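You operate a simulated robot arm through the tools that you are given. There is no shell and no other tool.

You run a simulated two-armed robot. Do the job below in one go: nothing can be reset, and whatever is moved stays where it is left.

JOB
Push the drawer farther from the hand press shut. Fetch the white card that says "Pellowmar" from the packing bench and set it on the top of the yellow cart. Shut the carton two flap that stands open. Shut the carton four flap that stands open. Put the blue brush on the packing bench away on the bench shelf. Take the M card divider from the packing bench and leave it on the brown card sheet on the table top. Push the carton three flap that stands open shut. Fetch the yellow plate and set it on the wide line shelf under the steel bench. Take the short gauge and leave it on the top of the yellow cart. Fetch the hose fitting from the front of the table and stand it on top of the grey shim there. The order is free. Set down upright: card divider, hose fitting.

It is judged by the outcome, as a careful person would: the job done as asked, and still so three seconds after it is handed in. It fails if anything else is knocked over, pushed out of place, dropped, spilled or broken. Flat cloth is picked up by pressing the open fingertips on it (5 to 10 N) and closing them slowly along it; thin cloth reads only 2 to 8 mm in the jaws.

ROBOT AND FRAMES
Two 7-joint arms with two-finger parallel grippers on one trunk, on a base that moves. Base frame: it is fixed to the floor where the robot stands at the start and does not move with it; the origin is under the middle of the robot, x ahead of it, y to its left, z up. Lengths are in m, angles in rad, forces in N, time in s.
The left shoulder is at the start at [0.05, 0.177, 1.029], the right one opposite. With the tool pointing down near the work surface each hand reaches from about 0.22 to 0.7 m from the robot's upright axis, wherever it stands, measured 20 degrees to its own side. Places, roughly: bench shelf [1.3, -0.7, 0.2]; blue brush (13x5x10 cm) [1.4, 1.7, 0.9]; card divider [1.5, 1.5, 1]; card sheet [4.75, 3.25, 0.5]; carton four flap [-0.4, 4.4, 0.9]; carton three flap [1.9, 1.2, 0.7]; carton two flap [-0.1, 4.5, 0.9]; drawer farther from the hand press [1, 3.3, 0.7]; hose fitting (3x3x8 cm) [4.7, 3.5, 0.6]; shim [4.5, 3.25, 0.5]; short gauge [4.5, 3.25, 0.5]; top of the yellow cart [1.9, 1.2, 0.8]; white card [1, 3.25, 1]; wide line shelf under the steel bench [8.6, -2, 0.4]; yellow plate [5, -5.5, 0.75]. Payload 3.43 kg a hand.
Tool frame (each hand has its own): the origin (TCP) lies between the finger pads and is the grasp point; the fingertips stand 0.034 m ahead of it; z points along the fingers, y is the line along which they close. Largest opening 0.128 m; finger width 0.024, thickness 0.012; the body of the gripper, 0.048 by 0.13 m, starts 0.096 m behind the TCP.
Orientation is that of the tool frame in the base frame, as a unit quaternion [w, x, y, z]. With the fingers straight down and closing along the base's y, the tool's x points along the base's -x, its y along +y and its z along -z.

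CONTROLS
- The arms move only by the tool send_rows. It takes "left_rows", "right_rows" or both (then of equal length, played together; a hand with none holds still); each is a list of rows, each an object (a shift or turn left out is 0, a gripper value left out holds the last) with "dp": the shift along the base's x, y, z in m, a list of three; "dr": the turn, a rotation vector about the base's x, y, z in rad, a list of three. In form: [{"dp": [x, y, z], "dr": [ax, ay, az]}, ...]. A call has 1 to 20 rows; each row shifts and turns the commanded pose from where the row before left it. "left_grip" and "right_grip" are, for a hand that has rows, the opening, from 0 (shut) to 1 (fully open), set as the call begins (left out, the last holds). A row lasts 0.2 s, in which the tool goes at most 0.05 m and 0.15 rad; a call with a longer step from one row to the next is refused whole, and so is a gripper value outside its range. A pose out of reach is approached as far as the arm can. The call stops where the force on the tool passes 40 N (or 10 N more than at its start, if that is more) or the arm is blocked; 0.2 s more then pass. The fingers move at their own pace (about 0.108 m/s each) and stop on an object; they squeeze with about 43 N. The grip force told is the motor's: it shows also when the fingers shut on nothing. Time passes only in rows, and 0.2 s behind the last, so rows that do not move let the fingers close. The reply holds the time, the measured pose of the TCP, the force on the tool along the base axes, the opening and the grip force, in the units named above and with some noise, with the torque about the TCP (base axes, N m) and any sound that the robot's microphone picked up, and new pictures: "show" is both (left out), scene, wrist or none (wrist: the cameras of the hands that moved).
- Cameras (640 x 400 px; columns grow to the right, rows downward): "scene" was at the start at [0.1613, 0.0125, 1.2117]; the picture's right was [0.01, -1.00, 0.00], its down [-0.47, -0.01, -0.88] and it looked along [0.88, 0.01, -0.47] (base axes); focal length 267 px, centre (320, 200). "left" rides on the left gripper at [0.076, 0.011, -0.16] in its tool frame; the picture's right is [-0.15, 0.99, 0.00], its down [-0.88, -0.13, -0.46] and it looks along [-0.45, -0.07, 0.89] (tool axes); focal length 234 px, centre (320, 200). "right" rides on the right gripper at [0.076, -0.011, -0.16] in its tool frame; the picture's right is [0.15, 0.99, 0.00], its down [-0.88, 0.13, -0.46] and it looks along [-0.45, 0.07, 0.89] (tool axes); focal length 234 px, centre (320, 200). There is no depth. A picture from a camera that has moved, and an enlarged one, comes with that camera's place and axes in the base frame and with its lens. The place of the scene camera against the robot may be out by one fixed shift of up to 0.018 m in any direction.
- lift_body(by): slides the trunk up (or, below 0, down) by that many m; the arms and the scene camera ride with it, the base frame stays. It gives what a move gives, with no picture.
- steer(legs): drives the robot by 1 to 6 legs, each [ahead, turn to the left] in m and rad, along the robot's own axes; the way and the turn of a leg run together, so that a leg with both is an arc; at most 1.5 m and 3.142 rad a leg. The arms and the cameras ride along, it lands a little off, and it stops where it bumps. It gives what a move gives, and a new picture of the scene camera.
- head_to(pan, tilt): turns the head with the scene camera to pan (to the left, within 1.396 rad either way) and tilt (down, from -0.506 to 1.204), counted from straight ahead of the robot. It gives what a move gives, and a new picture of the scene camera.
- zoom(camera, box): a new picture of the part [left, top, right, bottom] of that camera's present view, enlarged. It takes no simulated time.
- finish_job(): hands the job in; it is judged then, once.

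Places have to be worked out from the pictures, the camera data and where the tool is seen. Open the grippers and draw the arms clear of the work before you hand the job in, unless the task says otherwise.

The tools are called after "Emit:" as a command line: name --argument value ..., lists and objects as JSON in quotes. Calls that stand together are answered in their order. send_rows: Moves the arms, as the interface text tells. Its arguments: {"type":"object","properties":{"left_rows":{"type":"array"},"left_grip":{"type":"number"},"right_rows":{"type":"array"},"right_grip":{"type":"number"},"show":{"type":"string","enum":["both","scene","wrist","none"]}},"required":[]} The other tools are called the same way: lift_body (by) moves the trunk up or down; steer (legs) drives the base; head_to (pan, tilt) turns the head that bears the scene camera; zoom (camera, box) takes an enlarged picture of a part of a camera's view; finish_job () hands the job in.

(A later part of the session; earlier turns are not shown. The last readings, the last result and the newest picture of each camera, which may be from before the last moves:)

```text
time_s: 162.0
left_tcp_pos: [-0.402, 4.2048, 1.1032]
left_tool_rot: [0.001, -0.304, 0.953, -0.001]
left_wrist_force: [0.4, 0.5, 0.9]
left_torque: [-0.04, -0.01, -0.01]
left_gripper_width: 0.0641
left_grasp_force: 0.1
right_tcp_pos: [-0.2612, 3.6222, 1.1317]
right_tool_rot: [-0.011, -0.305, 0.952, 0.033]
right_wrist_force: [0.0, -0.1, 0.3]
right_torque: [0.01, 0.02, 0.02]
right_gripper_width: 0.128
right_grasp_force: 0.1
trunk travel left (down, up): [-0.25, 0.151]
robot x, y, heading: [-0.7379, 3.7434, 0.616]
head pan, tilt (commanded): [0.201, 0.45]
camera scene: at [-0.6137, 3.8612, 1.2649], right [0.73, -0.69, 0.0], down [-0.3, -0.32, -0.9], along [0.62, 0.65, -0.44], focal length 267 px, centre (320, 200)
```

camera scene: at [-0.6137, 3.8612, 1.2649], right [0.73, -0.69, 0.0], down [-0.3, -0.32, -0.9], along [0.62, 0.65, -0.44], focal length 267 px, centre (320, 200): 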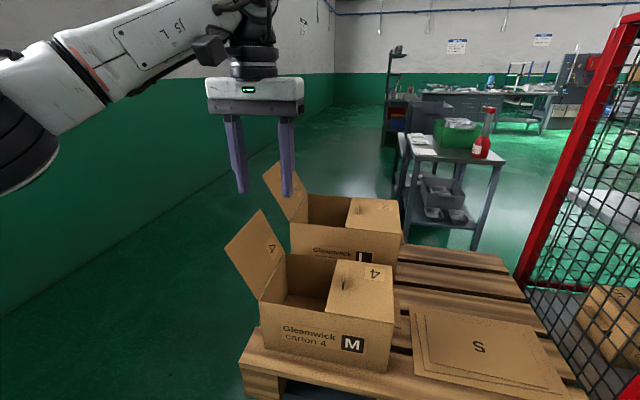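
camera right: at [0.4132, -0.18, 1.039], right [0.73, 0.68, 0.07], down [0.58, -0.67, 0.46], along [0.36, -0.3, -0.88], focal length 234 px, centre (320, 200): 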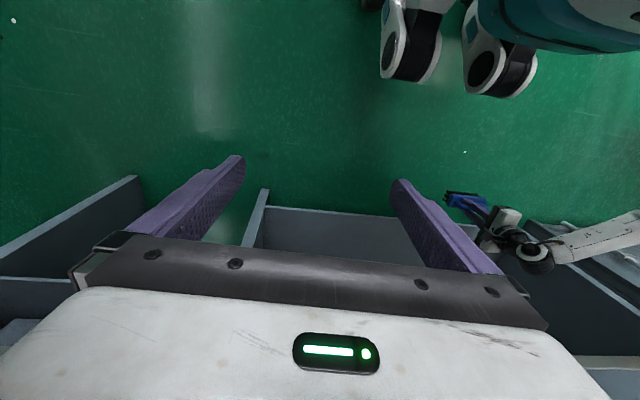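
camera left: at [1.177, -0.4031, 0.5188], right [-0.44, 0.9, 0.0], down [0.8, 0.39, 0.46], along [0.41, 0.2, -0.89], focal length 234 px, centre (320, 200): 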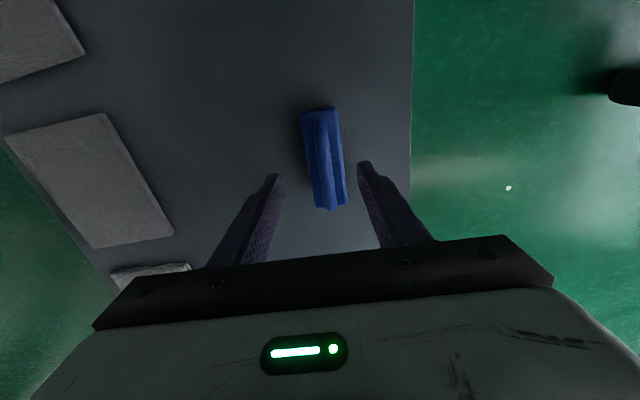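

I can see both open flaps leaning toward the wall, and an open way past the pallet on the left. I check the left wrist camera, which hangs over carton four.

Emit:
zoom --camera "left" --box '[0, 0, 640, 400]'

Emit:
zoom --camera "scene" --box '[200, 140, 440, 400]'

```text
1.00 times, centred on (320, 200) of left (not enlarged: the box is as wide or as high as the picture)
camera zoom: at [-0.4692, 4.169, 1.2649], right [-0.45, 0.89, 0.0], down [0.79, 0.4, 0.46], along [0.41, 0.21, -0.89], focal length 234 px, centre (320, 200)
```

zoom: 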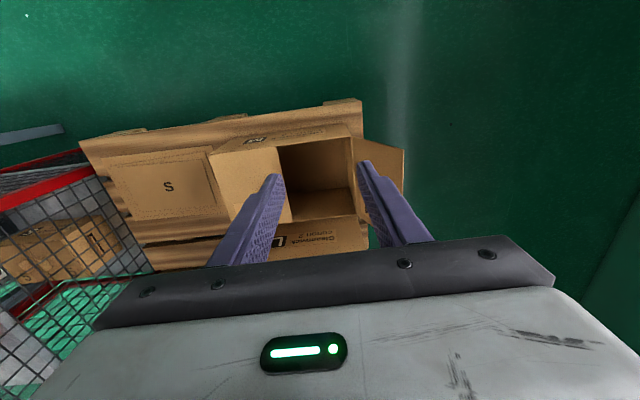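

```text
1.54 times, centred on (320, 270) of scene
camera zoom: at [-0.6137, 3.8612, 1.2649], right [0.73, -0.69, 0.0], down [-0.3, -0.32, -0.9], along [0.62, 0.65, -0.44], focal length 411 px, centre (320, 92)
```

zoom: 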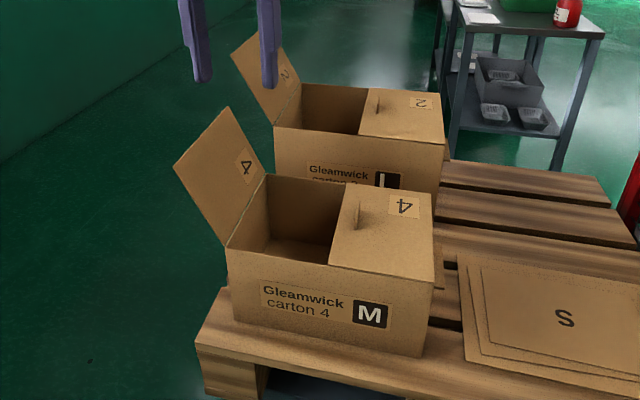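

Triangulating both cameras: carton 4's flap hinge is at V≈3.77, U 2.04–2.23, z≈0.79; carton 2's at V≈3.79, U 2.32–2.54, z≈0.83. I raise and shut the left gripper and step the robot closer and a bit left.

Emit:
send_rows --left_rows '[{"dp": [0, 0, 0.03]}, {"dp": [0, 0, 0.03]}]' --left_grip 0 --show "none"

Emit:
steer --legs '[[0.0, 0.68], [0.27, 0.0], [0.0, -0.7]]'

Emit:
zoom --camera "left" --box '[0, 0, 640, 400]'

```text
time_s: 162.6
left_tcp_pos: [-0.4015, 4.2035, 1.1643]
left_tool_rot: [0.0, -0.304, 0.953, 0.0]
left_wrist_force: [-0.1, 0.3, -0.7]
left_torque: [0.02, 0.0, 0.0]
left_gripper_width: 0.0
left_grasp_force: 32.2
right_tcp_pos: [-0.2611, 3.6224, 1.1303]
right_tool_rot: [-0.01, -0.305, 0.952, 0.033]
right_wrist_force: [-0.7, -0.3, 0.4]
right_torque: [0.0, -0.03, -0.05]
right_gripper_width: 0.1277
right_grasp_force: 0.0
trunk travel left (down, up): [-0.25, 0.151]
robot x, y, heading: [-0.7362, 3.7444, 0.615]
head pan, tilt (commanded): [0.201, 0.45]
```

```text
time_s: 168.3
left_tcp_pos: [-0.3102, 4.4563, 1.1632]
left_tool_rot: [0.0, -0.287, 0.958, -0.001]
left_wrist_force: [0.0, -0.7, -0.4]
left_torque: [0.03, -0.01, 0.02]
left_gripper_width: 0.0
left_grasp_force: 32.7
right_tcp_pos: [-0.19, 3.87, 1.1305]
right_tool_rot: [-0.011, -0.289, 0.957, 0.034]
right_wrist_force: [-0.6, 0.2, 0.2]
right_torque: [0.04, -0.04, 0.01]
right_gripper_width: 0.128
right_grasp_force: 0.1
trunk travel left (down, up): [-0.25, 0.151]
robot x, y, heading: [-0.662, 4.0074, 0.58]
head pan, tilt (commanded): [0.201, 0.45]
camera scene: at [-0.5353, 4.1207, 1.2649], right [0.71, -0.71, 0.0], down [-0.31, -0.31, -0.9], along [0.64, 0.64, -0.44], focal length 267 px, centre (320, 200)
```

scene: 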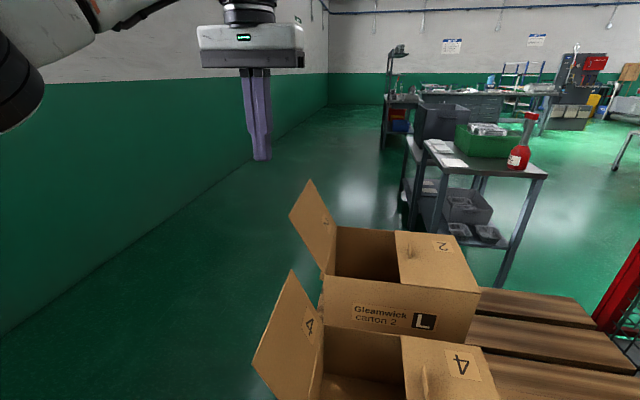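

```text
1.00 times, centred on (320, 200) of left (not enlarged: the box is as wide or as high as the picture)
camera zoom: at [-0.3801, 4.4224, 1.3243], right [-0.42, 0.91, 0.0], down [0.81, 0.38, 0.46], along [0.41, 0.19, -0.89], focal length 234 px, centre (320, 200)
```

zoom: 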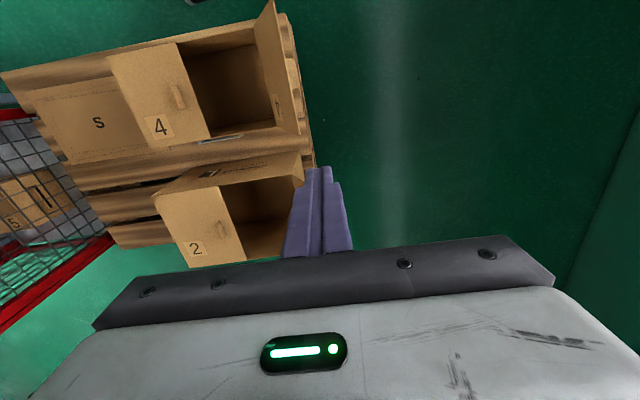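

Robot is in place. I bring the closed left hand outside (wall side) of carton 4's flap and lower it to flap height.

Emit:
send_rows --left_rows '[{"dp": [-0.039, 0.0013, 0]}, {"dp": [-0.039, 0.0013, 0]}, {"dp": [-0.039, 0.0013, 0]}, {"dp": [0, 0, -0.043]}, {"dp": [0, 0, -0.043]}, {"dp": [0, 0, -0.043]}, {"dp": [0, 0, -0.043]}, {"dp": [0, 0, -0.043]}, {"dp": [0, 0, -0.043]}]'

```text
time_s: 170.3
left_tcp_pos: [-0.4307, 4.4623, 0.9041]
left_tool_rot: [0.0, -0.289, 0.957, 0.0]
left_wrist_force: [0.8, -0.1, 0.6]
left_torque: [0.02, 0.0, -0.01]
left_gripper_width: 0.0002
left_grasp_force: 33.1
right_tcp_pos: [-0.1903, 3.8713, 1.1305]
right_tool_rot: [-0.01, -0.289, 0.957, 0.032]
right_wrist_force: [-0.7, 0.3, 0.1]
right_torque: [0.01, 0.01, 0.02]
right_gripper_width: 0.1278
right_grasp_force: 0.0
trunk travel left (down, up): [-0.25, 0.151]
robot x, y, heading: [-0.6613, 4.0088, 0.576]
head pan, tilt (commanded): [0.201, 0.45]
camera scene: at [-0.5354, 4.1212, 1.2649], right [0.71, -0.71, 0.0], down [-0.31, -0.31, -0.9], along [0.64, 0.63, -0.44], focal length 267 px, centre (320, 200)
camera left: at [-0.4994, 4.4272, 1.065], right [-0.43, 0.91, 0.0], down [0.81, 0.38, 0.46], along [0.41, 0.19, -0.89], focal length 234 px, centre (320, 200)
```

scene: 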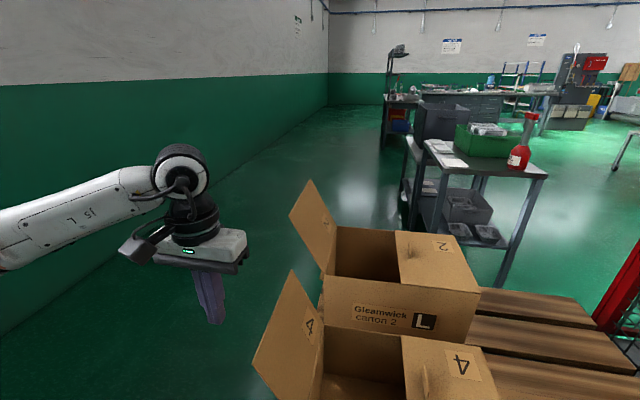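
left: 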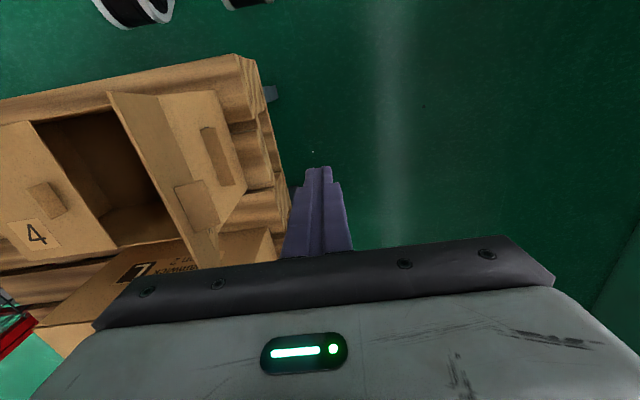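

The finger is outside the flap at the right height. I sweep it toward the box to bring the flap up to vertical.

Emit:
send_rows --left_rows '[{"dp": [0.0189, -0.0282, 0]}, {"dp": [0.0189, -0.0282, 0]}, {"dp": [0.0189, -0.0282, 0]}, {"dp": [0.0189, -0.0282, 0]}, {"dp": [0.0189, -0.0282, 0]}, {"dp": [0.0167, -0.0249, -0.002]}, {"dp": [0.0167, -0.0249, -0.004]}]'

```text
time_s: 171.9
left_tcp_pos: [-0.3011, 4.27, 0.9002]
left_tool_rot: [0.001, -0.289, 0.957, 0.001]
left_wrist_force: [0.1, 0.0, 1.2]
left_torque: [-0.01, 0.02, 0.0]
left_gripper_width: 0.0001
left_grasp_force: 33.0
right_tcp_pos: [-0.1901, 3.8695, 1.131]
right_tool_rot: [-0.01, -0.289, 0.957, 0.034]
right_wrist_force: [0.2, 0.8, -0.1]
right_torque: [-0.01, 0.03, 0.02]
right_gripper_width: 0.1281
right_grasp_force: 0.0
trunk travel left (down, up): [-0.25, 0.151]
robot x, y, heading: [-0.6618, 4.0046, 0.578]
head pan, tilt (commanded): [0.201, 0.45]
camera scene: at [-0.5352, 4.1206, 1.2649], right [0.71, -0.71, 0.0], down [-0.31, -0.31, -0.9], along [0.64, 0.64, -0.44], focal length 267 px, centre (320, 200)
camera left: at [-0.3699, 4.2352, 1.0608], right [-0.43, 0.91, 0.0], down [0.81, 0.38, 0.46], along [0.41, 0.19, -0.89], focal length 234 px, centre (320, 200)
```

scene: 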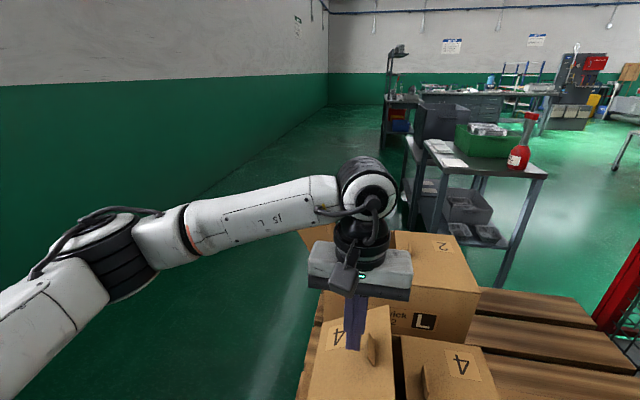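
left: 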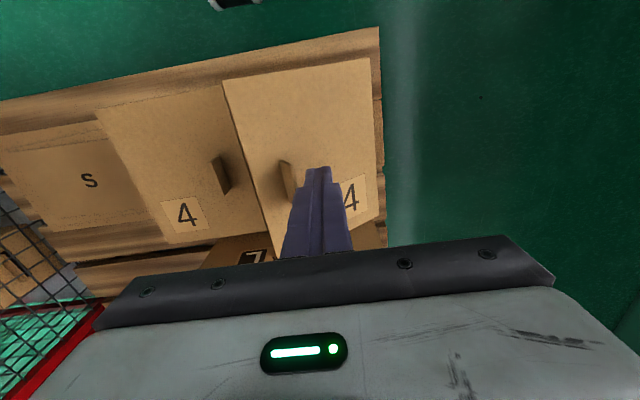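

The flap follows and lies half down. I continue inward and down.

Emit:
send_rows --left_rows '[{"dp": [0.0111, -0.0166, -0.011]}, {"dp": [0.0111, -0.0166, -0.012]}, {"dp": [0.0056, -0.0083, -0.022]}, {"dp": [0.0, 0.0, -0.014]}, {"dp": [0.0, 0.0, -0.008]}]'

```text
time_s: 173.1
left_tcp_pos: [-0.273, 4.2276, 0.8443]
left_tool_rot: [0.008, -0.288, 0.958, -0.004]
left_wrist_force: [-11.3, 4.6, 42.1]
left_torque: [-0.11, 0.66, -0.15]
left_gripper_width: 0.0002
left_grasp_force: 33.3
right_tcp_pos: [-0.1935, 3.8708, 1.1324]
right_tool_rot: [-0.008, -0.289, 0.957, 0.032]
right_wrist_force: [0.9, 0.9, -1.4]
right_torque: [0.01, 0.05, 0.0]
right_gripper_width: 0.1281
right_grasp_force: 0.1
trunk travel left (down, up): [-0.25, 0.151]
robot x, y, heading: [-0.6578, 4.0075, 0.578]
head pan, tilt (commanded): [0.201, 0.45]
stopped in row 5 (left hand): the force on the tool passed its limit at 43 N (the readings are from after the stop); the commanded pose is now the measured one
camera scene: at [-0.5387, 4.1204, 1.2659], right [0.71, -0.71, 0.0], down [-0.31, -0.31, -0.9], along [0.64, 0.64, -0.43], focal length 267 px, centre (320, 200)
camera left: at [-0.3434, 4.194, 1.004], right [-0.42, 0.91, -0.01], down [0.8, 0.38, 0.47], along [0.43, 0.19, -0.88], focal length 234 px, centre (320, 200)
```

scene: 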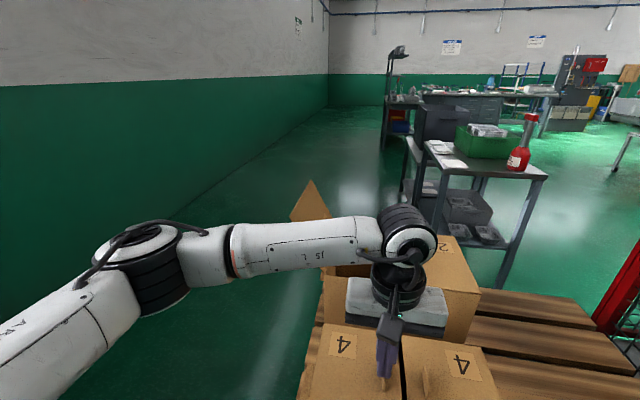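
left: 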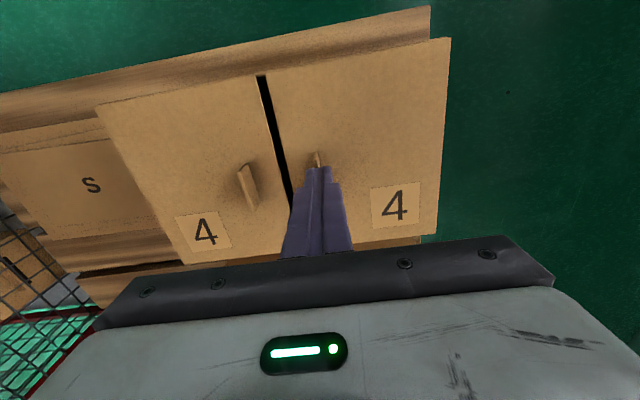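

Carton 4's flap is pressed flat. I lift straight off and check that it stays.

Emit:
send_rows --left_rows '[{"dp": [0, 0, 0.02]}, {"dp": [0, 0, 0.04]}, {"dp": [0, 0, 0.045]}, {"dp": [0, 0, 0.045]}, {"dp": [0, 0, 0.045]}, {"dp": [0, 0, 0.045]}, {"dp": [0, 0, 0.045]}, {"dp": [0, 0, 0.035]}]'

```text
time_s: 174.9
left_tcp_pos: [-0.2707, 4.2274, 1.1582]
left_tool_rot: [0.003, -0.288, 0.957, -0.003]
left_wrist_force: [-0.9, -0.4, -0.2]
left_torque: [0.0, 0.02, 0.0]
left_gripper_width: 0.0
left_grasp_force: 32.7
right_tcp_pos: [-0.1902, 3.8697, 1.1322]
right_tool_rot: [-0.01, -0.288, 0.957, 0.033]
right_wrist_force: [0.7, 0.0, 0.4]
right_torque: [0.01, -0.01, -0.04]
right_gripper_width: 0.1281
right_grasp_force: 0.1
trunk travel left (down, up): [-0.25, 0.151]
robot x, y, heading: [-0.6591, 4.0056, 0.578]
head pan, tilt (commanded): [0.201, 0.45]
camera scene: at [-0.5358, 4.1207, 1.2649], right [0.71, -0.71, 0.0], down [-0.31, -0.31, -0.9], along [0.64, 0.64, -0.43], focal length 267 px, centre (320, 200)
camera left: at [-0.3411, 4.1951, 1.3184], right [-0.42, 0.91, -0.01], down [0.8, 0.38, 0.46], along [0.42, 0.19, -0.89], focal length 234 px, centre (320, 200)
```

scene: 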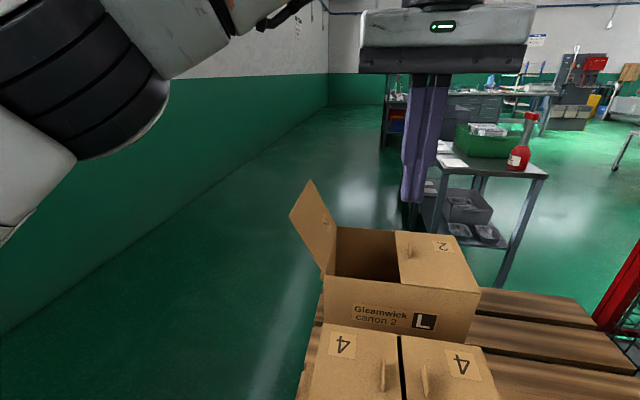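
left: 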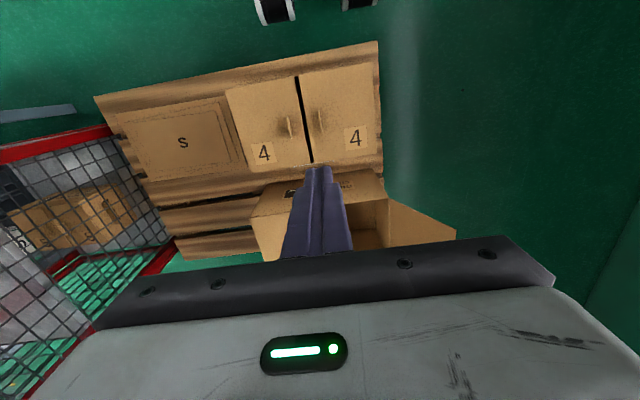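

Carton 4 stays shut. Next I carry the closed hand over to the wall side of carton 2's flap, staying above it.

Emit:
send_rows --left_rows '[{"dp": [0.0048, 0.0447, 0]}, {"dp": [0.0048, 0.0447, 0]}, {"dp": [0.0048, 0.0447, 0]}, {"dp": [0.0048, 0.0447, 0]}, {"dp": [0.0048, 0.0447, 0]}, {"dp": [0.0048, 0.0447, 0]}, {"dp": [0.0048, 0.0447, 0]}, {"dp": [0.0048, 0.0447, 0]}, {"dp": [0.0048, 0.0447, 0]}]'

```text
time_s: 176.9
left_tcp_pos: [-0.3023, 4.5356, 1.1177]
left_tool_rot: [0.005, -0.289, 0.957, -0.002]
left_wrist_force: [-0.3, -0.7, 0.6]
left_torque: [0.02, 0.02, 0.0]
left_gripper_width: 0.0001
left_grasp_force: 32.7
left hand out of reach, approached as far as the arm can: row 4, 5, 6, 7, 8, 9
right_tcp_pos: [-0.1899, 3.8703, 1.1303]
right_tool_rot: [-0.009, -0.289, 0.957, 0.034]
right_wrist_force: [-1.1, -0.4, 0.0]
right_torque: [0.04, -0.02, -0.02]
right_gripper_width: 0.1278
right_grasp_force: 0.1
trunk travel left (down, up): [-0.25, 0.151]
robot x, y, heading: [-0.6583, 4.0048, 0.588]
head pan, tilt (commanded): [0.201, 0.45]
camera scene: at [-0.5359, 4.1203, 1.265], right [0.71, -0.71, 0.0], down [-0.31, -0.31, -0.9], along [0.64, 0.64, -0.43], focal length 267 px, centre (320, 200)
camera left: at [-0.3736, 4.5011, 1.2777], right [-0.43, 0.91, -0.01], down [0.8, 0.38, 0.46], along [0.42, 0.19, -0.89], focal length 234 px, centre (320, 200)
```

scene: 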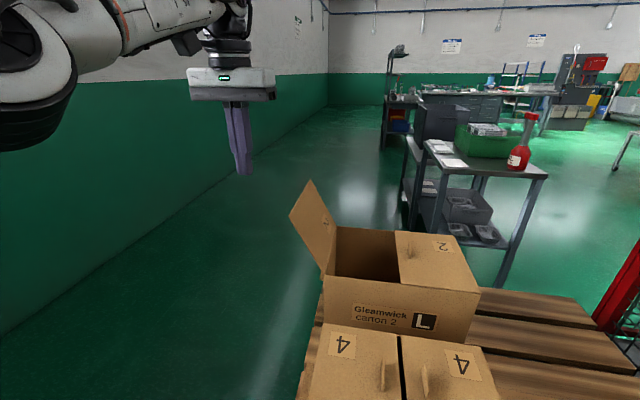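
left: 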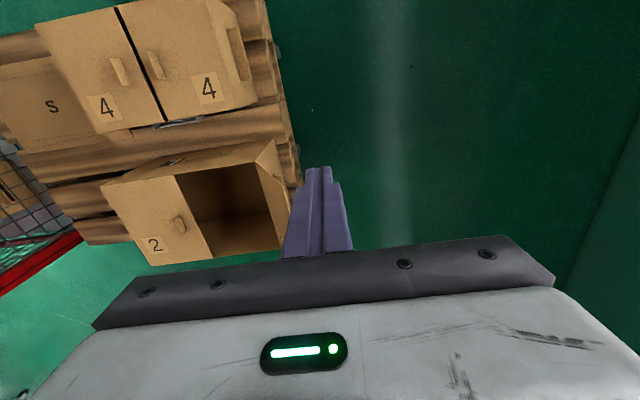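

The left arm cannot reach carton 2 from the front. The wall is far (aisle ~1.7 m), so I'll go round into the aisle beside the pallet and use the right hand instead; first I retract the left hand.

Emit:
send_rows --left_rows '[{"dp": [-0.035, -0.024, 0.01]}, {"dp": [-0.035, -0.024, 0.01]}, {"dp": [-0.035, -0.024, 0.01]}, {"dp": [-0.035, -0.024, 0.01]}]' --right_rows '[{}, {}, {}, {}]' --right_grip 0 --show "none"

Emit:
steer --legs '[[-0.1, 0.0], [0.0, 1.571], [0.55, 0.0], [0.0, -1.571]]'

```text
time_s: 177.9
left_tcp_pos: [-0.4429, 4.4357, 1.1607]
left_tool_rot: [0.005, -0.289, 0.957, -0.002]
left_wrist_force: [0.0, 0.3, -0.1]
left_torque: [0.02, -0.03, -0.01]
left_gripper_width: 0.0
left_grasp_force: 32.9
right_tcp_pos: [-0.1908, 3.8699, 1.1312]
right_tool_rot: [-0.009, -0.288, 0.957, 0.033]
right_wrist_force: [-0.4, -1.1, 1.0]
right_torque: [-0.01, -0.03, 0.05]
right_gripper_width: 0.0
right_grasp_force: 33.0
trunk travel left (down, up): [-0.25, 0.151]
robot x, y, heading: [-0.6589, 4.0047, 0.579]
head pan, tilt (commanded): [0.201, 0.45]
```

```text
time_s: 189.6
left_tcp_pos: [-0.8113, 4.841, 1.1611]
left_tool_rot: [0.003, -0.27, 0.963, -0.003]
left_wrist_force: [-0.2, 0.4, 0.3]
left_torque: [0.0, 0.01, 0.01]
left_gripper_width: 0.0
left_grasp_force: 33.7
right_tcp_pos: [-0.5819, 4.2654, 1.1308]
right_tool_rot: [-0.009, -0.27, 0.962, 0.033]
right_wrist_force: [0.0, -0.4, -0.2]
right_torque: [0.01, 0.0, 0.02]
right_gripper_width: 0.0
right_grasp_force: 32.7
trunk travel left (down, up): [-0.25, 0.151]
robot x, y, heading: [-1.0452, 4.4216, 0.539]
head pan, tilt (commanded): [0.201, 0.45]
camera scene: at [-0.9177, 4.5288, 1.2649], right [0.68, -0.74, 0.0], down [-0.32, -0.29, -0.9], along [0.66, 0.61, -0.44], focal length 267 px, centre (320, 200)
```

scene: 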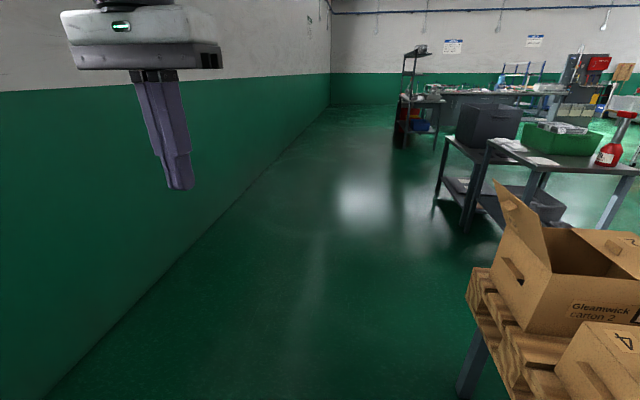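

I'm in line with the aisle. I drive forward beside the pallet and look right at carton 2.

Emit:
steer --legs '[[0.0, 0.05], [0.38, 0.0]]'

Emit:
head_to --pan -0.6 --tilt 0.55

Emit:
zoom --camera "right" --box '[0, 0, 640, 400]'

```text
time_s: 192.4
left_tcp_pos: [-0.5195, 5.0612, 1.1608]
left_tool_rot: [0.004, -0.293, 0.956, -0.002]
left_wrist_force: [-0.4, 0.4, -0.4]
left_torque: [-0.02, 0.04, -0.02]
left_gripper_width: 0.0001
left_grasp_force: 33.0
right_tcp_pos: [-0.2633, 4.4973, 1.1305]
right_tool_rot: [-0.01, -0.292, 0.956, 0.032]
right_wrist_force: [0.2, 0.9, -0.2]
right_torque: [-0.02, 0.01, 0.01]
right_gripper_width: 0.0
right_grasp_force: 32.8
trunk travel left (down, up): [-0.25, 0.151]
robot x, y, heading: [-0.7368, 4.6283, 0.592]
head pan, tilt (commanded): [0.201, 0.45]
camera scene: at [-0.6104, 4.7448, 1.2648], right [0.71, -0.7, 0.0], down [-0.31, -0.31, -0.9], along [0.63, 0.64, -0.44], focal length 267 px, centre (320, 200)
```

scene: 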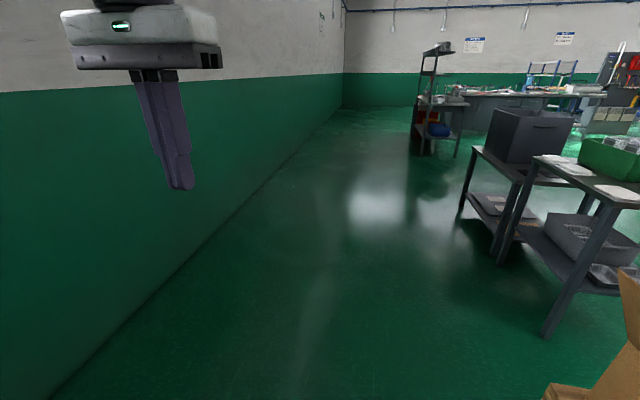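

```text
time_s: 193.5
left_tcp_pos: [-0.5203, 5.0611, 1.1617]
left_tool_rot: [0.004, -0.292, 0.956, -0.002]
left_wrist_force: [0.0, -0.3, -0.4]
left_torque: [0.04, -0.01, -0.01]
left_gripper_width: 0.0
left_grasp_force: 33.3
right_tcp_pos: [-0.2626, 4.4968, 1.1309]
right_tool_rot: [-0.01, -0.293, 0.955, 0.033]
right_wrist_force: [0.3, 0.2, -0.4]
right_torque: [-0.01, 0.01, 0.02]
right_gripper_width: 0.0002
right_grasp_force: 32.9
trunk travel left (down, up): [-0.25, 0.151]
robot x, y, heading: [-0.7311, 4.633, 0.589]
head pan, tilt (commanded): [-0.6, 0.55]
camera scene: at [-0.5856, 4.6784, 1.2558], right [-0.01, -1.0, 0.0], down [-0.52, 0.0, -0.85], along [0.85, -0.01, -0.52], focal length 267 px, centre (320, 200)
```

scene: 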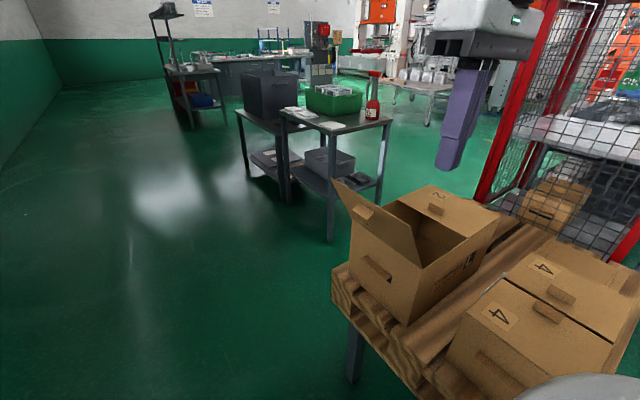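

```text
1.00 times, centred on (320, 200) of right (not enlarged: the box is as wide or as high as the picture)
camera zoom: at [-0.3151, 4.4353, 1.2892], right [-0.67, 0.74, 0.07], down [0.67, 0.57, 0.46], along [0.3, 0.36, -0.88], focal length 234 px, centre (320, 200)
```

zoom: 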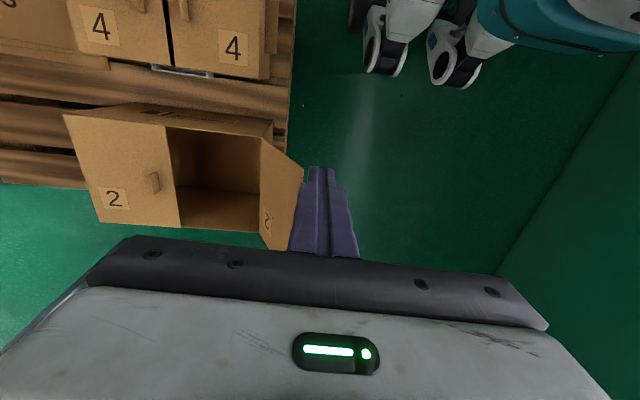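

Good view of carton 2's flap; hinge and edge agree with my estimates. I place the closed right hand outside the flap and lower it.

Emit:
send_rows --right_rows '[{"dp": [0.013, 0.0389, 0]}, {"dp": [0.013, 0.0389, 0]}, {"dp": [0.013, 0.0389, 0]}, {"dp": [0.013, 0.0389, 0]}, {"dp": [0, 0, -0.044]}, {"dp": [0, 0, -0.044]}, {"dp": [0, 0, -0.044]}, {"dp": [0, 0, -0.044]}]'

```text
time_s: 195.3
left_tcp_pos: [-0.5195, 5.0621, 1.1607]
left_tool_rot: [0.004, -0.292, 0.956, -0.002]
left_wrist_force: [0.1, 0.0, 0.7]
left_torque: [0.01, 0.05, 0.0]
left_gripper_width: 0.0001
left_grasp_force: 33.1
right_tcp_pos: [-0.2113, 4.6534, 0.9546]
right_tool_rot: [-0.01, -0.293, 0.955, 0.033]
right_wrist_force: [0.0, 0.3, 0.1]
right_torque: [0.04, 0.02, -0.05]
right_gripper_width: 0.0
right_grasp_force: 32.1
trunk travel left (down, up): [-0.25, 0.151]
robot x, y, heading: [-0.7357, 4.6237, 0.589]
head pan, tilt (commanded): [-0.6, 0.55]
camera scene: at [-0.5853, 4.6782, 1.2559], right [-0.01, -1.0, 0.0], down [-0.52, 0.01, -0.85], along [0.85, -0.01, -0.52], focal length 267 px, centre (320, 200)
camera right: at [-0.2632, 4.5914, 1.1126], right [-0.67, 0.74, 0.07], down [0.67, 0.57, 0.46], along [0.3, 0.36, -0.88], focal length 234 px, centre (320, 200)
```

scene: 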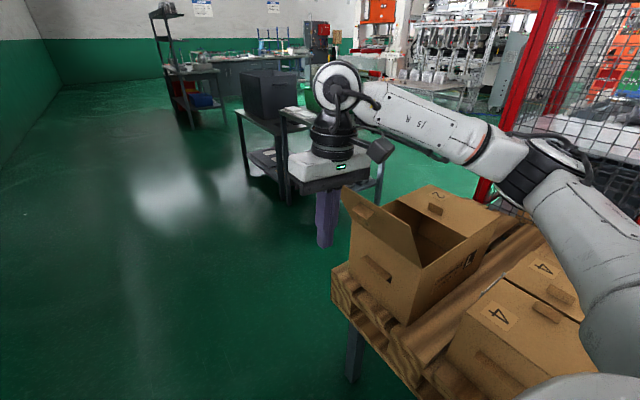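
right: 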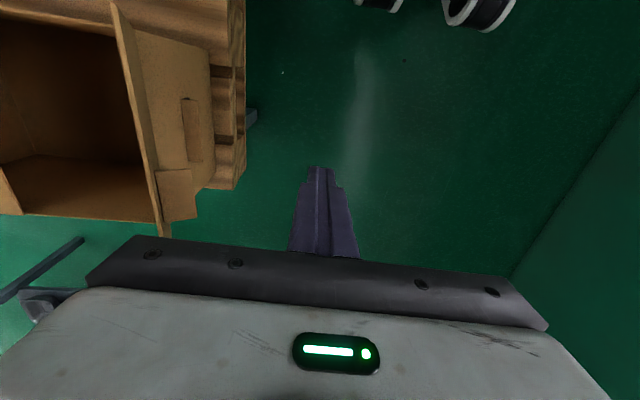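

I sweep toward the box to raise carton 2's flap past vertical.

Emit:
send_rows --right_rows '[{"dp": [0.0178, -0.0266, 0]}, {"dp": [0.0178, -0.0266, 0]}, {"dp": [0.0178, -0.0266, 0]}, {"dp": [0.0178, -0.0266, 0]}, {"dp": [0.0178, -0.0266, 0]}, {"dp": [0.0178, -0.0266, 0]}, {"dp": [0.0167, -0.0249, -0.002]}, {"dp": [0.0167, -0.0249, -0.004]}]'

```text
time_s: 197.1
left_tcp_pos: [-0.5195, 5.0607, 1.1597]
left_tool_rot: [0.003, -0.292, 0.956, -0.002]
left_wrist_force: [-0.5, 0.1, 1.0]
left_torque: [-0.01, 0.05, -0.01]
left_gripper_width: 0.0
left_grasp_force: 32.7
right_tcp_pos: [-0.0865, 4.4548, 0.944]
right_tool_rot: [-0.011, -0.292, 0.956, 0.032]
right_wrist_force: [0.7, 0.0, 0.1]
right_torque: [-0.04, 0.05, -0.04]
right_gripper_width: 0.0
right_grasp_force: 33.5
right hand out of reach, approached as far as the arm can: row 8
trunk travel left (down, up): [-0.25, 0.151]
robot x, y, heading: [-0.7328, 4.6293, 0.589]
head pan, tilt (commanded): [-0.6, 0.55]
camera scene: at [-0.5851, 4.6784, 1.2556], right [-0.01, -1.0, 0.0], down [-0.52, 0.01, -0.85], along [0.85, -0.01, -0.52], focal length 267 px, centre (320, 200)
camera right: at [-0.137, 4.393, 1.1032], right [-0.67, 0.74, 0.07], down [0.68, 0.57, 0.46], along [0.3, 0.36, -0.88], focal length 234 px, centre (320, 200)
```

scene: 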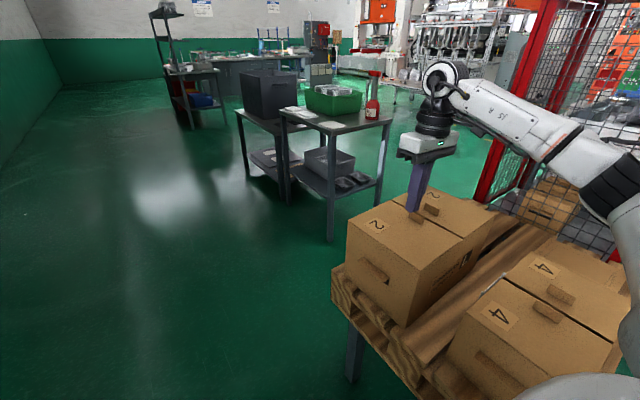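
right: 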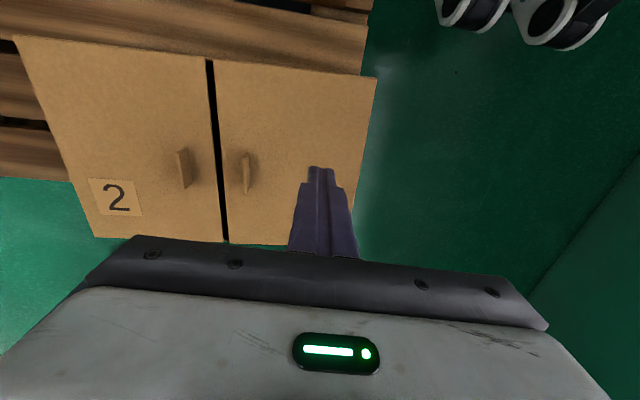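

Carton 2's flap has fallen shut. I zoom to check it lies flat.

Emit:
zoom --camera "scene" --box '[320, 160, 560, 330]'

```text
2.35 times, centred on (440, 245) of scene
camera zoom: at [-0.5851, 4.6784, 1.2556], right [-0.01, -1.0, 0.0], down [-0.52, 0.01, -0.85], along [0.85, -0.01, -0.52], focal length 628 px, centre (38, 94)
```

zoom: 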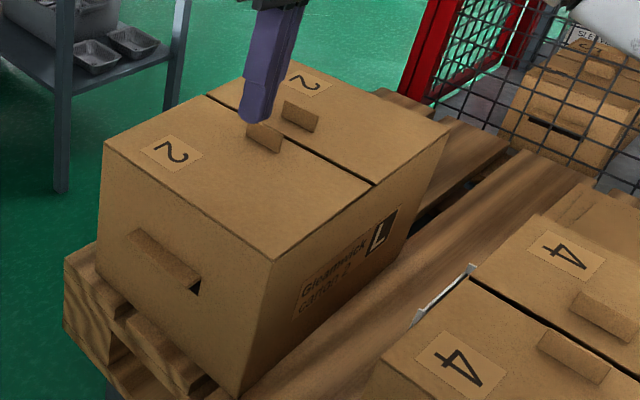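

Both cartons are shut. I raise and tuck the right hand, then go back to the bench front to fetch the M divider.

Emit:
send_rows --right_rows '[{"dp": [0, 0, 0.042]}, {"dp": [0, 0, 0.042]}, {"dp": [0, 0, 0.042]}, {"dp": [0, 0, 0.042]}, {"dp": [0, 0, 0.042]}, {"dp": [-0.0416, 0.0172, 0]}, {"dp": [-0.0416, 0.0172, 0]}, {"dp": [-0.0416, 0.0172, 0]}, {"dp": [-0.0416, 0.0172, 0]}]' --show "none"

Emit:
steer --legs '[[-0.6, 0.0], [0.0, -1.571]]'

```text
time_s: 199.1
left_tcp_pos: [-0.5201, 5.0617, 1.161]
left_tool_rot: [0.005, -0.291, 0.957, -0.003]
left_wrist_force: [-0.6, 0.1, -0.1]
left_torque: [0.02, 0.0, 0.02]
left_gripper_width: 0.0
left_grasp_force: 33.3
right_tcp_pos: [-0.2916, 4.551, 1.1406]
right_tool_rot: [-0.01, -0.291, 0.956, 0.032]
right_wrist_force: [-1.0, -0.1, 1.2]
right_torque: [0.0, -0.01, 0.02]
right_gripper_width: 0.0
right_grasp_force: 33.2
right hand out of reach, approached as far as the arm can: row 2, 3, 4, 5
trunk travel left (down, up): [-0.25, 0.151]
robot x, y, heading: [-0.7336, 4.6279, 0.592]
head pan, tilt (commanded): [-0.6, 0.55]
```

```text
time_s: 206.4
left_tcp_pos: [-0.8176, 4.0649, 1.1608]
left_tool_rot: [0.001, 0.486, 0.874, -0.005]
left_wrist_force: [-0.1, -1.0, 0.4]
left_torque: [-0.01, -0.02, 0.0]
left_gripper_width: 0.0001
left_grasp_force: 33.0
right_tcp_pos: [-1.335, 3.8546, 1.139]
right_tool_rot: [0.017, 0.484, 0.874, 0.03]
right_wrist_force: [-0.9, -0.1, 0.1]
right_torque: [-0.02, 0.0, 0.02]
right_gripper_width: 0.0
right_grasp_force: 33.6
trunk travel left (down, up): [-0.25, 0.151]
robot x, y, heading: [-1.2425, 4.2946, -1.015]
head pan, tilt (commanded): [-0.6, 0.55]
camera scene: at [-1.2086, 4.1559, 1.2558], right [-1.0, 0.05, 0.0], down [0.02, 0.52, -0.85], along [-0.04, -0.85, -0.52], focal length 267 px, centre (320, 200)
```

scene: 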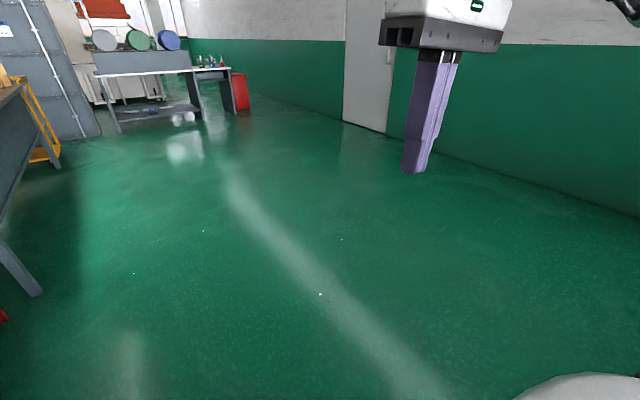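

I drive along the front of the packing bench back to the dividers.

Emit:
steer --legs '[[1.5, 0.0], [1.5, 0.0], [0.65, 0.0], [0.0, 1.606]]'

Emit:
head_to --pan 0.0 --tilt 0.5

```text
time_s: 228.0
left_tcp_pos: [0.8676, 1.6138, 1.1595]
left_tool_rot: [0.003, -0.305, 0.952, -0.002]
left_wrist_force: [0.1, -0.4, -0.1]
left_torque: [-0.03, 0.01, 0.01]
left_gripper_width: 0.0
left_grasp_force: 33.1
right_tcp_pos: [1.1096, 1.1096, 1.1408]
right_tool_rot: [-0.011, -0.306, 0.951, 0.032]
right_wrist_force: [-0.1, 0.1, -0.1]
right_torque: [0.0, -0.01, 0.0]
right_gripper_width: 0.0
right_grasp_force: 32.9
trunk travel left (down, up): [-0.25, 0.151]
robot x, y, heading: [0.666, 1.1794, 0.616]
head pan, tilt (commanded): [-0.6, 0.55]
camera scene: at [0.8124, 1.2295, 1.2558], right [0.02, -1.0, 0.0], down [-0.52, -0.01, -0.85], along [0.85, 0.02, -0.52], focal length 267 px, centre (320, 200)
```

scene: 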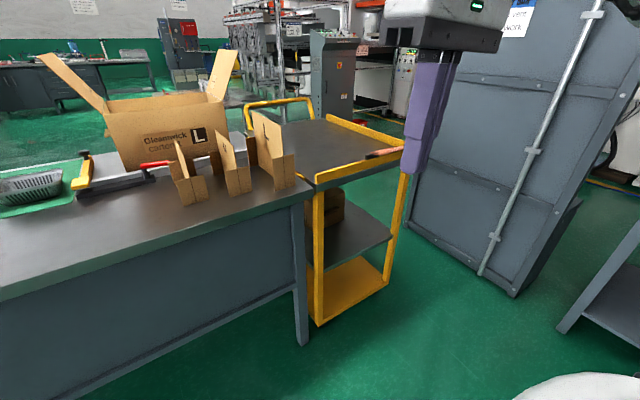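

```text
time_s: 229.0
left_tcp_pos: [0.8675, 1.614, 1.1602]
left_tool_rot: [0.004, -0.306, 0.952, -0.003]
left_wrist_force: [-0.1, 0.2, -0.4]
left_torque: [0.0, 0.0, 0.02]
left_gripper_width: 0.0
left_grasp_force: 33.3
right_tcp_pos: [1.1097, 1.11, 1.1406]
right_tool_rot: [-0.011, -0.306, 0.951, 0.032]
right_wrist_force: [0.3, 0.8, 0.2]
right_torque: [0.03, -0.03, -0.01]
right_gripper_width: 0.0
right_grasp_force: 32.5
trunk travel left (down, up): [-0.25, 0.151]
robot x, y, heading: [0.6649, 1.1744, 0.617]
head pan, tilt (commanded): [0.0, 0.499]
camera scene: at [0.7968, 1.2805, 1.2604], right [0.58, -0.82, 0.0], down [-0.39, -0.28, -0.88], along [0.72, 0.51, -0.48], focal length 267 px, centre (320, 200)
```

scene: 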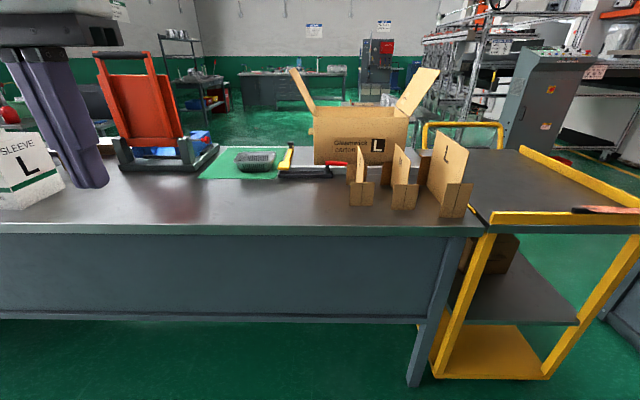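

I drive forward to the bench edge, lined up with the M divider on my right-hand side.

Emit:
steer --legs '[[0.4, -0.026]]'

Emit:
send_rows --right_rows '[{}, {}, {}]' --right_grip 0.55

```text
time_s: 231.5
left_tcp_pos: [1.2076, 1.8332, 1.1614]
left_tool_rot: [0.003, -0.293, 0.956, -0.002]
left_wrist_force: [-0.3, -0.3, 0.2]
left_torque: [0.0, 0.02, 0.04]
left_gripper_width: 0.0
left_grasp_force: 32.6
right_tcp_pos: [1.436, 1.3229, 1.1392]
right_tool_rot: [-0.01, -0.292, 0.956, 0.032]
right_wrist_force: [0.2, -0.1, -0.1]
right_torque: [0.01, -0.01, 0.02]
right_gripper_width: 0.0001
right_grasp_force: 33.2
trunk travel left (down, up): [-0.25, 0.151]
robot x, y, heading: [0.9915, 1.4012, 0.59]
head pan, tilt (commanded): [0.0, 0.499]
camera scene: at [1.127, 1.5024, 1.2603], right [0.56, -0.83, 0.0], down [-0.4, -0.27, -0.88], along [0.73, 0.49, -0.48], focal length 267 px, centre (320, 200)
```

scene: 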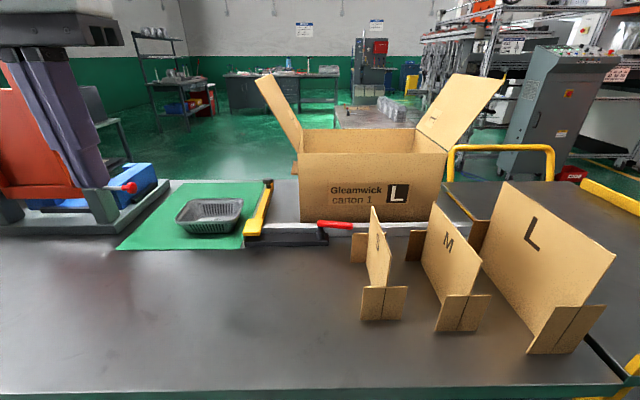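

```text
time_s: 232.3
left_tcp_pos: [1.2065, 1.8335, 1.1604]
left_tool_rot: [0.004, -0.291, 0.957, -0.002]
left_wrist_force: [-1.1, -0.2, -0.2]
left_torque: [-0.02, 0.04, 0.01]
left_gripper_width: 0.0
left_grasp_force: 33.3
right_tcp_pos: [1.4345, 1.3228, 1.1389]
right_tool_rot: [-0.01, -0.292, 0.956, 0.033]
right_wrist_force: [-0.1, 0.2, 1.0]
right_torque: [0.01, 0.01, 0.01]
right_gripper_width: 0.0705
right_grasp_force: 0.0
trunk travel left (down, up): [-0.25, 0.151]
robot x, y, heading: [0.9921, 1.4007, 0.586]
head pan, tilt (commanded): [0.0, 0.499]
camera scene: at [1.1267, 1.5021, 1.2604], right [0.56, -0.83, 0.0], down [-0.4, -0.27, -0.88], along [0.73, 0.49, -0.48], focal length 267 px, centre (320, 200)
camera right: at [1.3833, 1.2615, 1.2981], right [-0.67, 0.74, 0.07], down [0.68, 0.57, 0.46], along [0.3, 0.36, -0.88], focal length 234 px, centre (320, 200)
```

scene: 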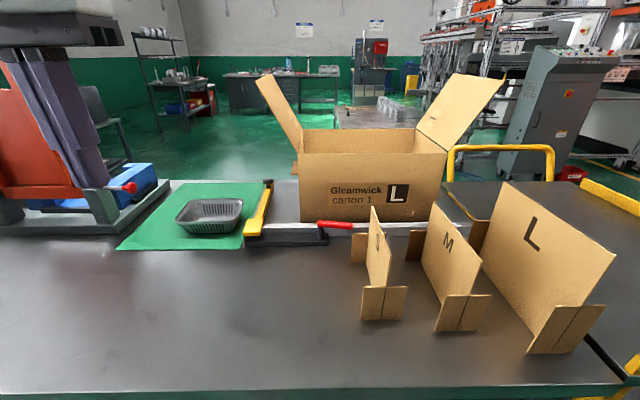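
right: 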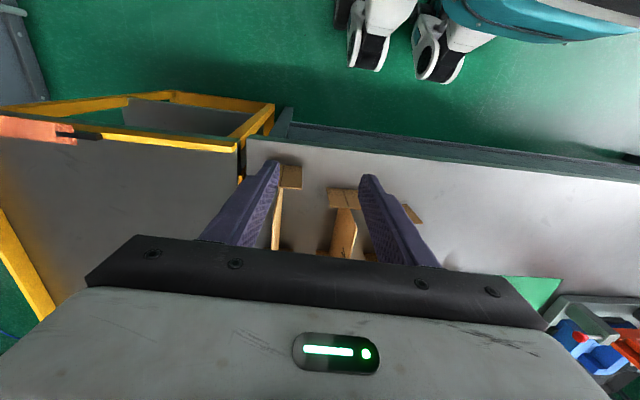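

M panel stands at V≈0.39, U≈2.05–2.21, top z≈1.0. I level the right hand and bring it above the middle of the panel.

Emit:
send_rows --right_rows '[{"dp": [0.0236, 0.0377, 0], "dr": [-0.0572, -0.0385, 0]}, {"dp": [0.0236, 0.0377, 0]}, {"dp": [0.0236, 0.0377, 0]}, {"dp": [0.0236, 0.0377, 0]}, {"dp": [0.0236, 0.0377, 0]}]'

```text
time_s: 233.5
left_tcp_pos: [1.2074, 1.834, 1.161]
left_tool_rot: [0.003, -0.292, 0.956, -0.004]
left_wrist_force: [-0.8, 0.5, 0.7]
left_torque: [-0.02, -0.01, -0.02]
left_gripper_width: 0.0001
left_grasp_force: 33.3
right_tcp_pos: [1.555, 1.5132, 1.1413]
right_tool_rot: [0.0, -0.293, 0.956, -0.001]
right_wrist_force: [-0.7, -0.1, 0.0]
right_torque: [0.0, 0.0, 0.02]
right_gripper_width: 0.0703
right_grasp_force: 0.0
trunk travel left (down, up): [-0.25, 0.151]
robot x, y, heading: [0.9934, 1.3994, 0.586]
head pan, tilt (commanded): [0.0, 0.499]
camera scene: at [1.1266, 1.5031, 1.2603], right [0.56, -0.83, 0.0], down [-0.4, -0.27, -0.88], along [0.73, 0.49, -0.48], focal length 267 px, centre (320, 200)
camera right: at [1.497, 1.4611, 1.3007], right [-0.68, 0.74, 0.0], down [0.66, 0.6, 0.46], along [0.34, 0.31, -0.89], focal length 234 px, centre (320, 200)
```

scene: 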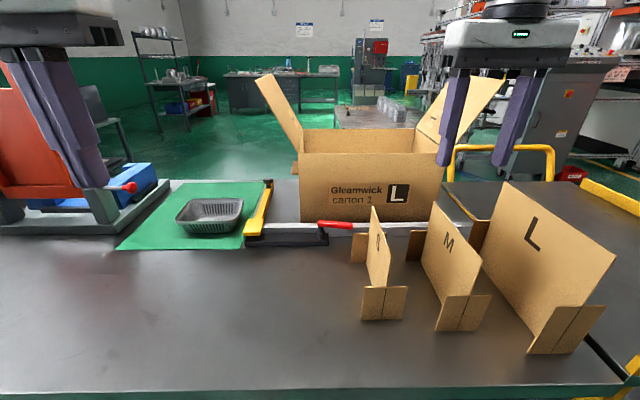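
right: 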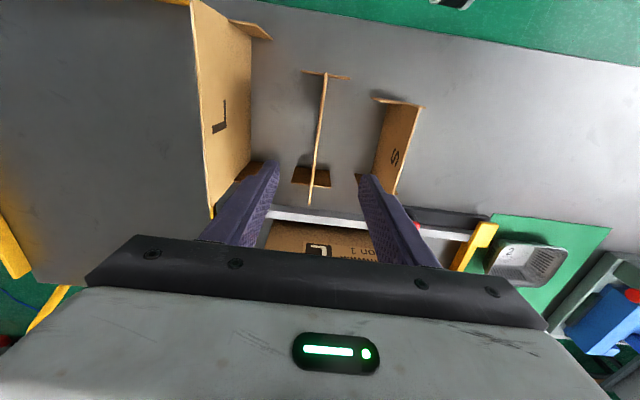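

The panel top runs right under the hand. I shift 4 mm and descend to straddle the panel.

Emit:
send_rows --right_rows '[{"dp": [0.003, -0.003, -0.043]}, {"dp": [0, 0, -0.043]}, {"dp": [0, 0, -0.043]}, {"dp": [0, 0, -0.042]}]'

Emit:
zoom --camera "scene" --box '[360, 120, 640, 370]'

```text
time_s: 234.5
left_tcp_pos: [1.2074, 1.8327, 1.1608]
left_tool_rot: [0.004, -0.292, 0.956, -0.002]
left_wrist_force: [0.6, 0.6, -0.7]
left_torque: [0.0, 0.0, 0.0]
left_gripper_width: 0.0002
left_grasp_force: 32.6
right_tcp_pos: [1.5565, 1.509, 0.971]
right_tool_rot: [0.001, -0.292, 0.957, 0.0]
right_wrist_force: [-0.1, 0.1, 0.3]
right_torque: [-0.01, -0.01, 0.0]
right_gripper_width: 0.0705
right_grasp_force: 0.1
trunk travel left (down, up): [-0.25, 0.151]
robot x, y, heading: [0.9933, 1.4039, 0.589]
head pan, tilt (commanded): [0.0, 0.499]
camera scene: at [1.127, 1.5021, 1.2604], right [0.56, -0.83, 0.0], down [-0.4, -0.27, -0.88], along [0.73, 0.49, -0.48], focal length 267 px, centre (320, 200)
camera right: at [1.4992, 1.4562, 1.1306], right [-0.67, 0.74, 0.0], down [0.66, 0.6, 0.46], along [0.34, 0.31, -0.89], focal length 234 px, centre (320, 200)
```

scene: 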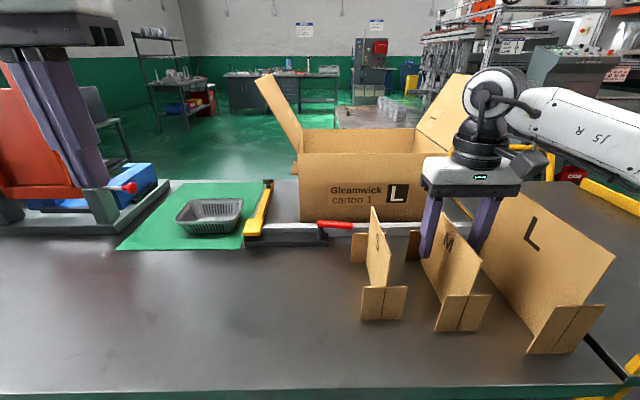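
right: 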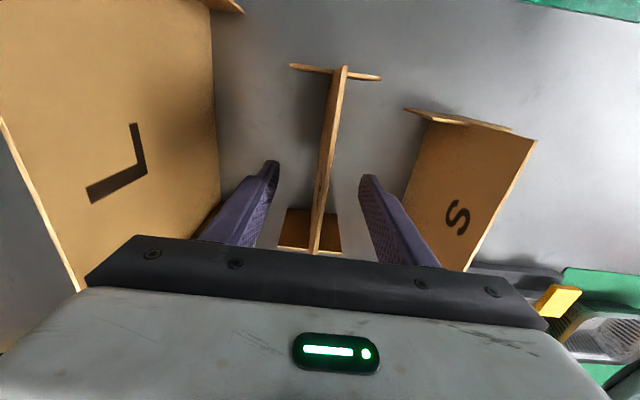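

```text
1.60 times, centred on (500, 245) of scene
camera zoom: at [1.127, 1.5021, 1.2604], right [0.56, -0.83, 0.0], down [-0.4, -0.27, -0.88], along [0.73, 0.49, -0.48], focal length 427 px, centre (32, 128)
```

zoom: 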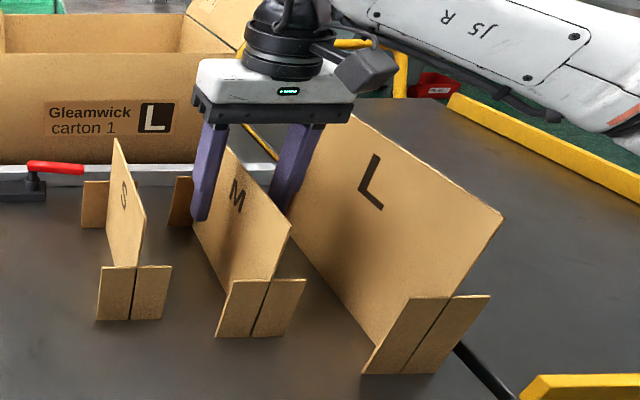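

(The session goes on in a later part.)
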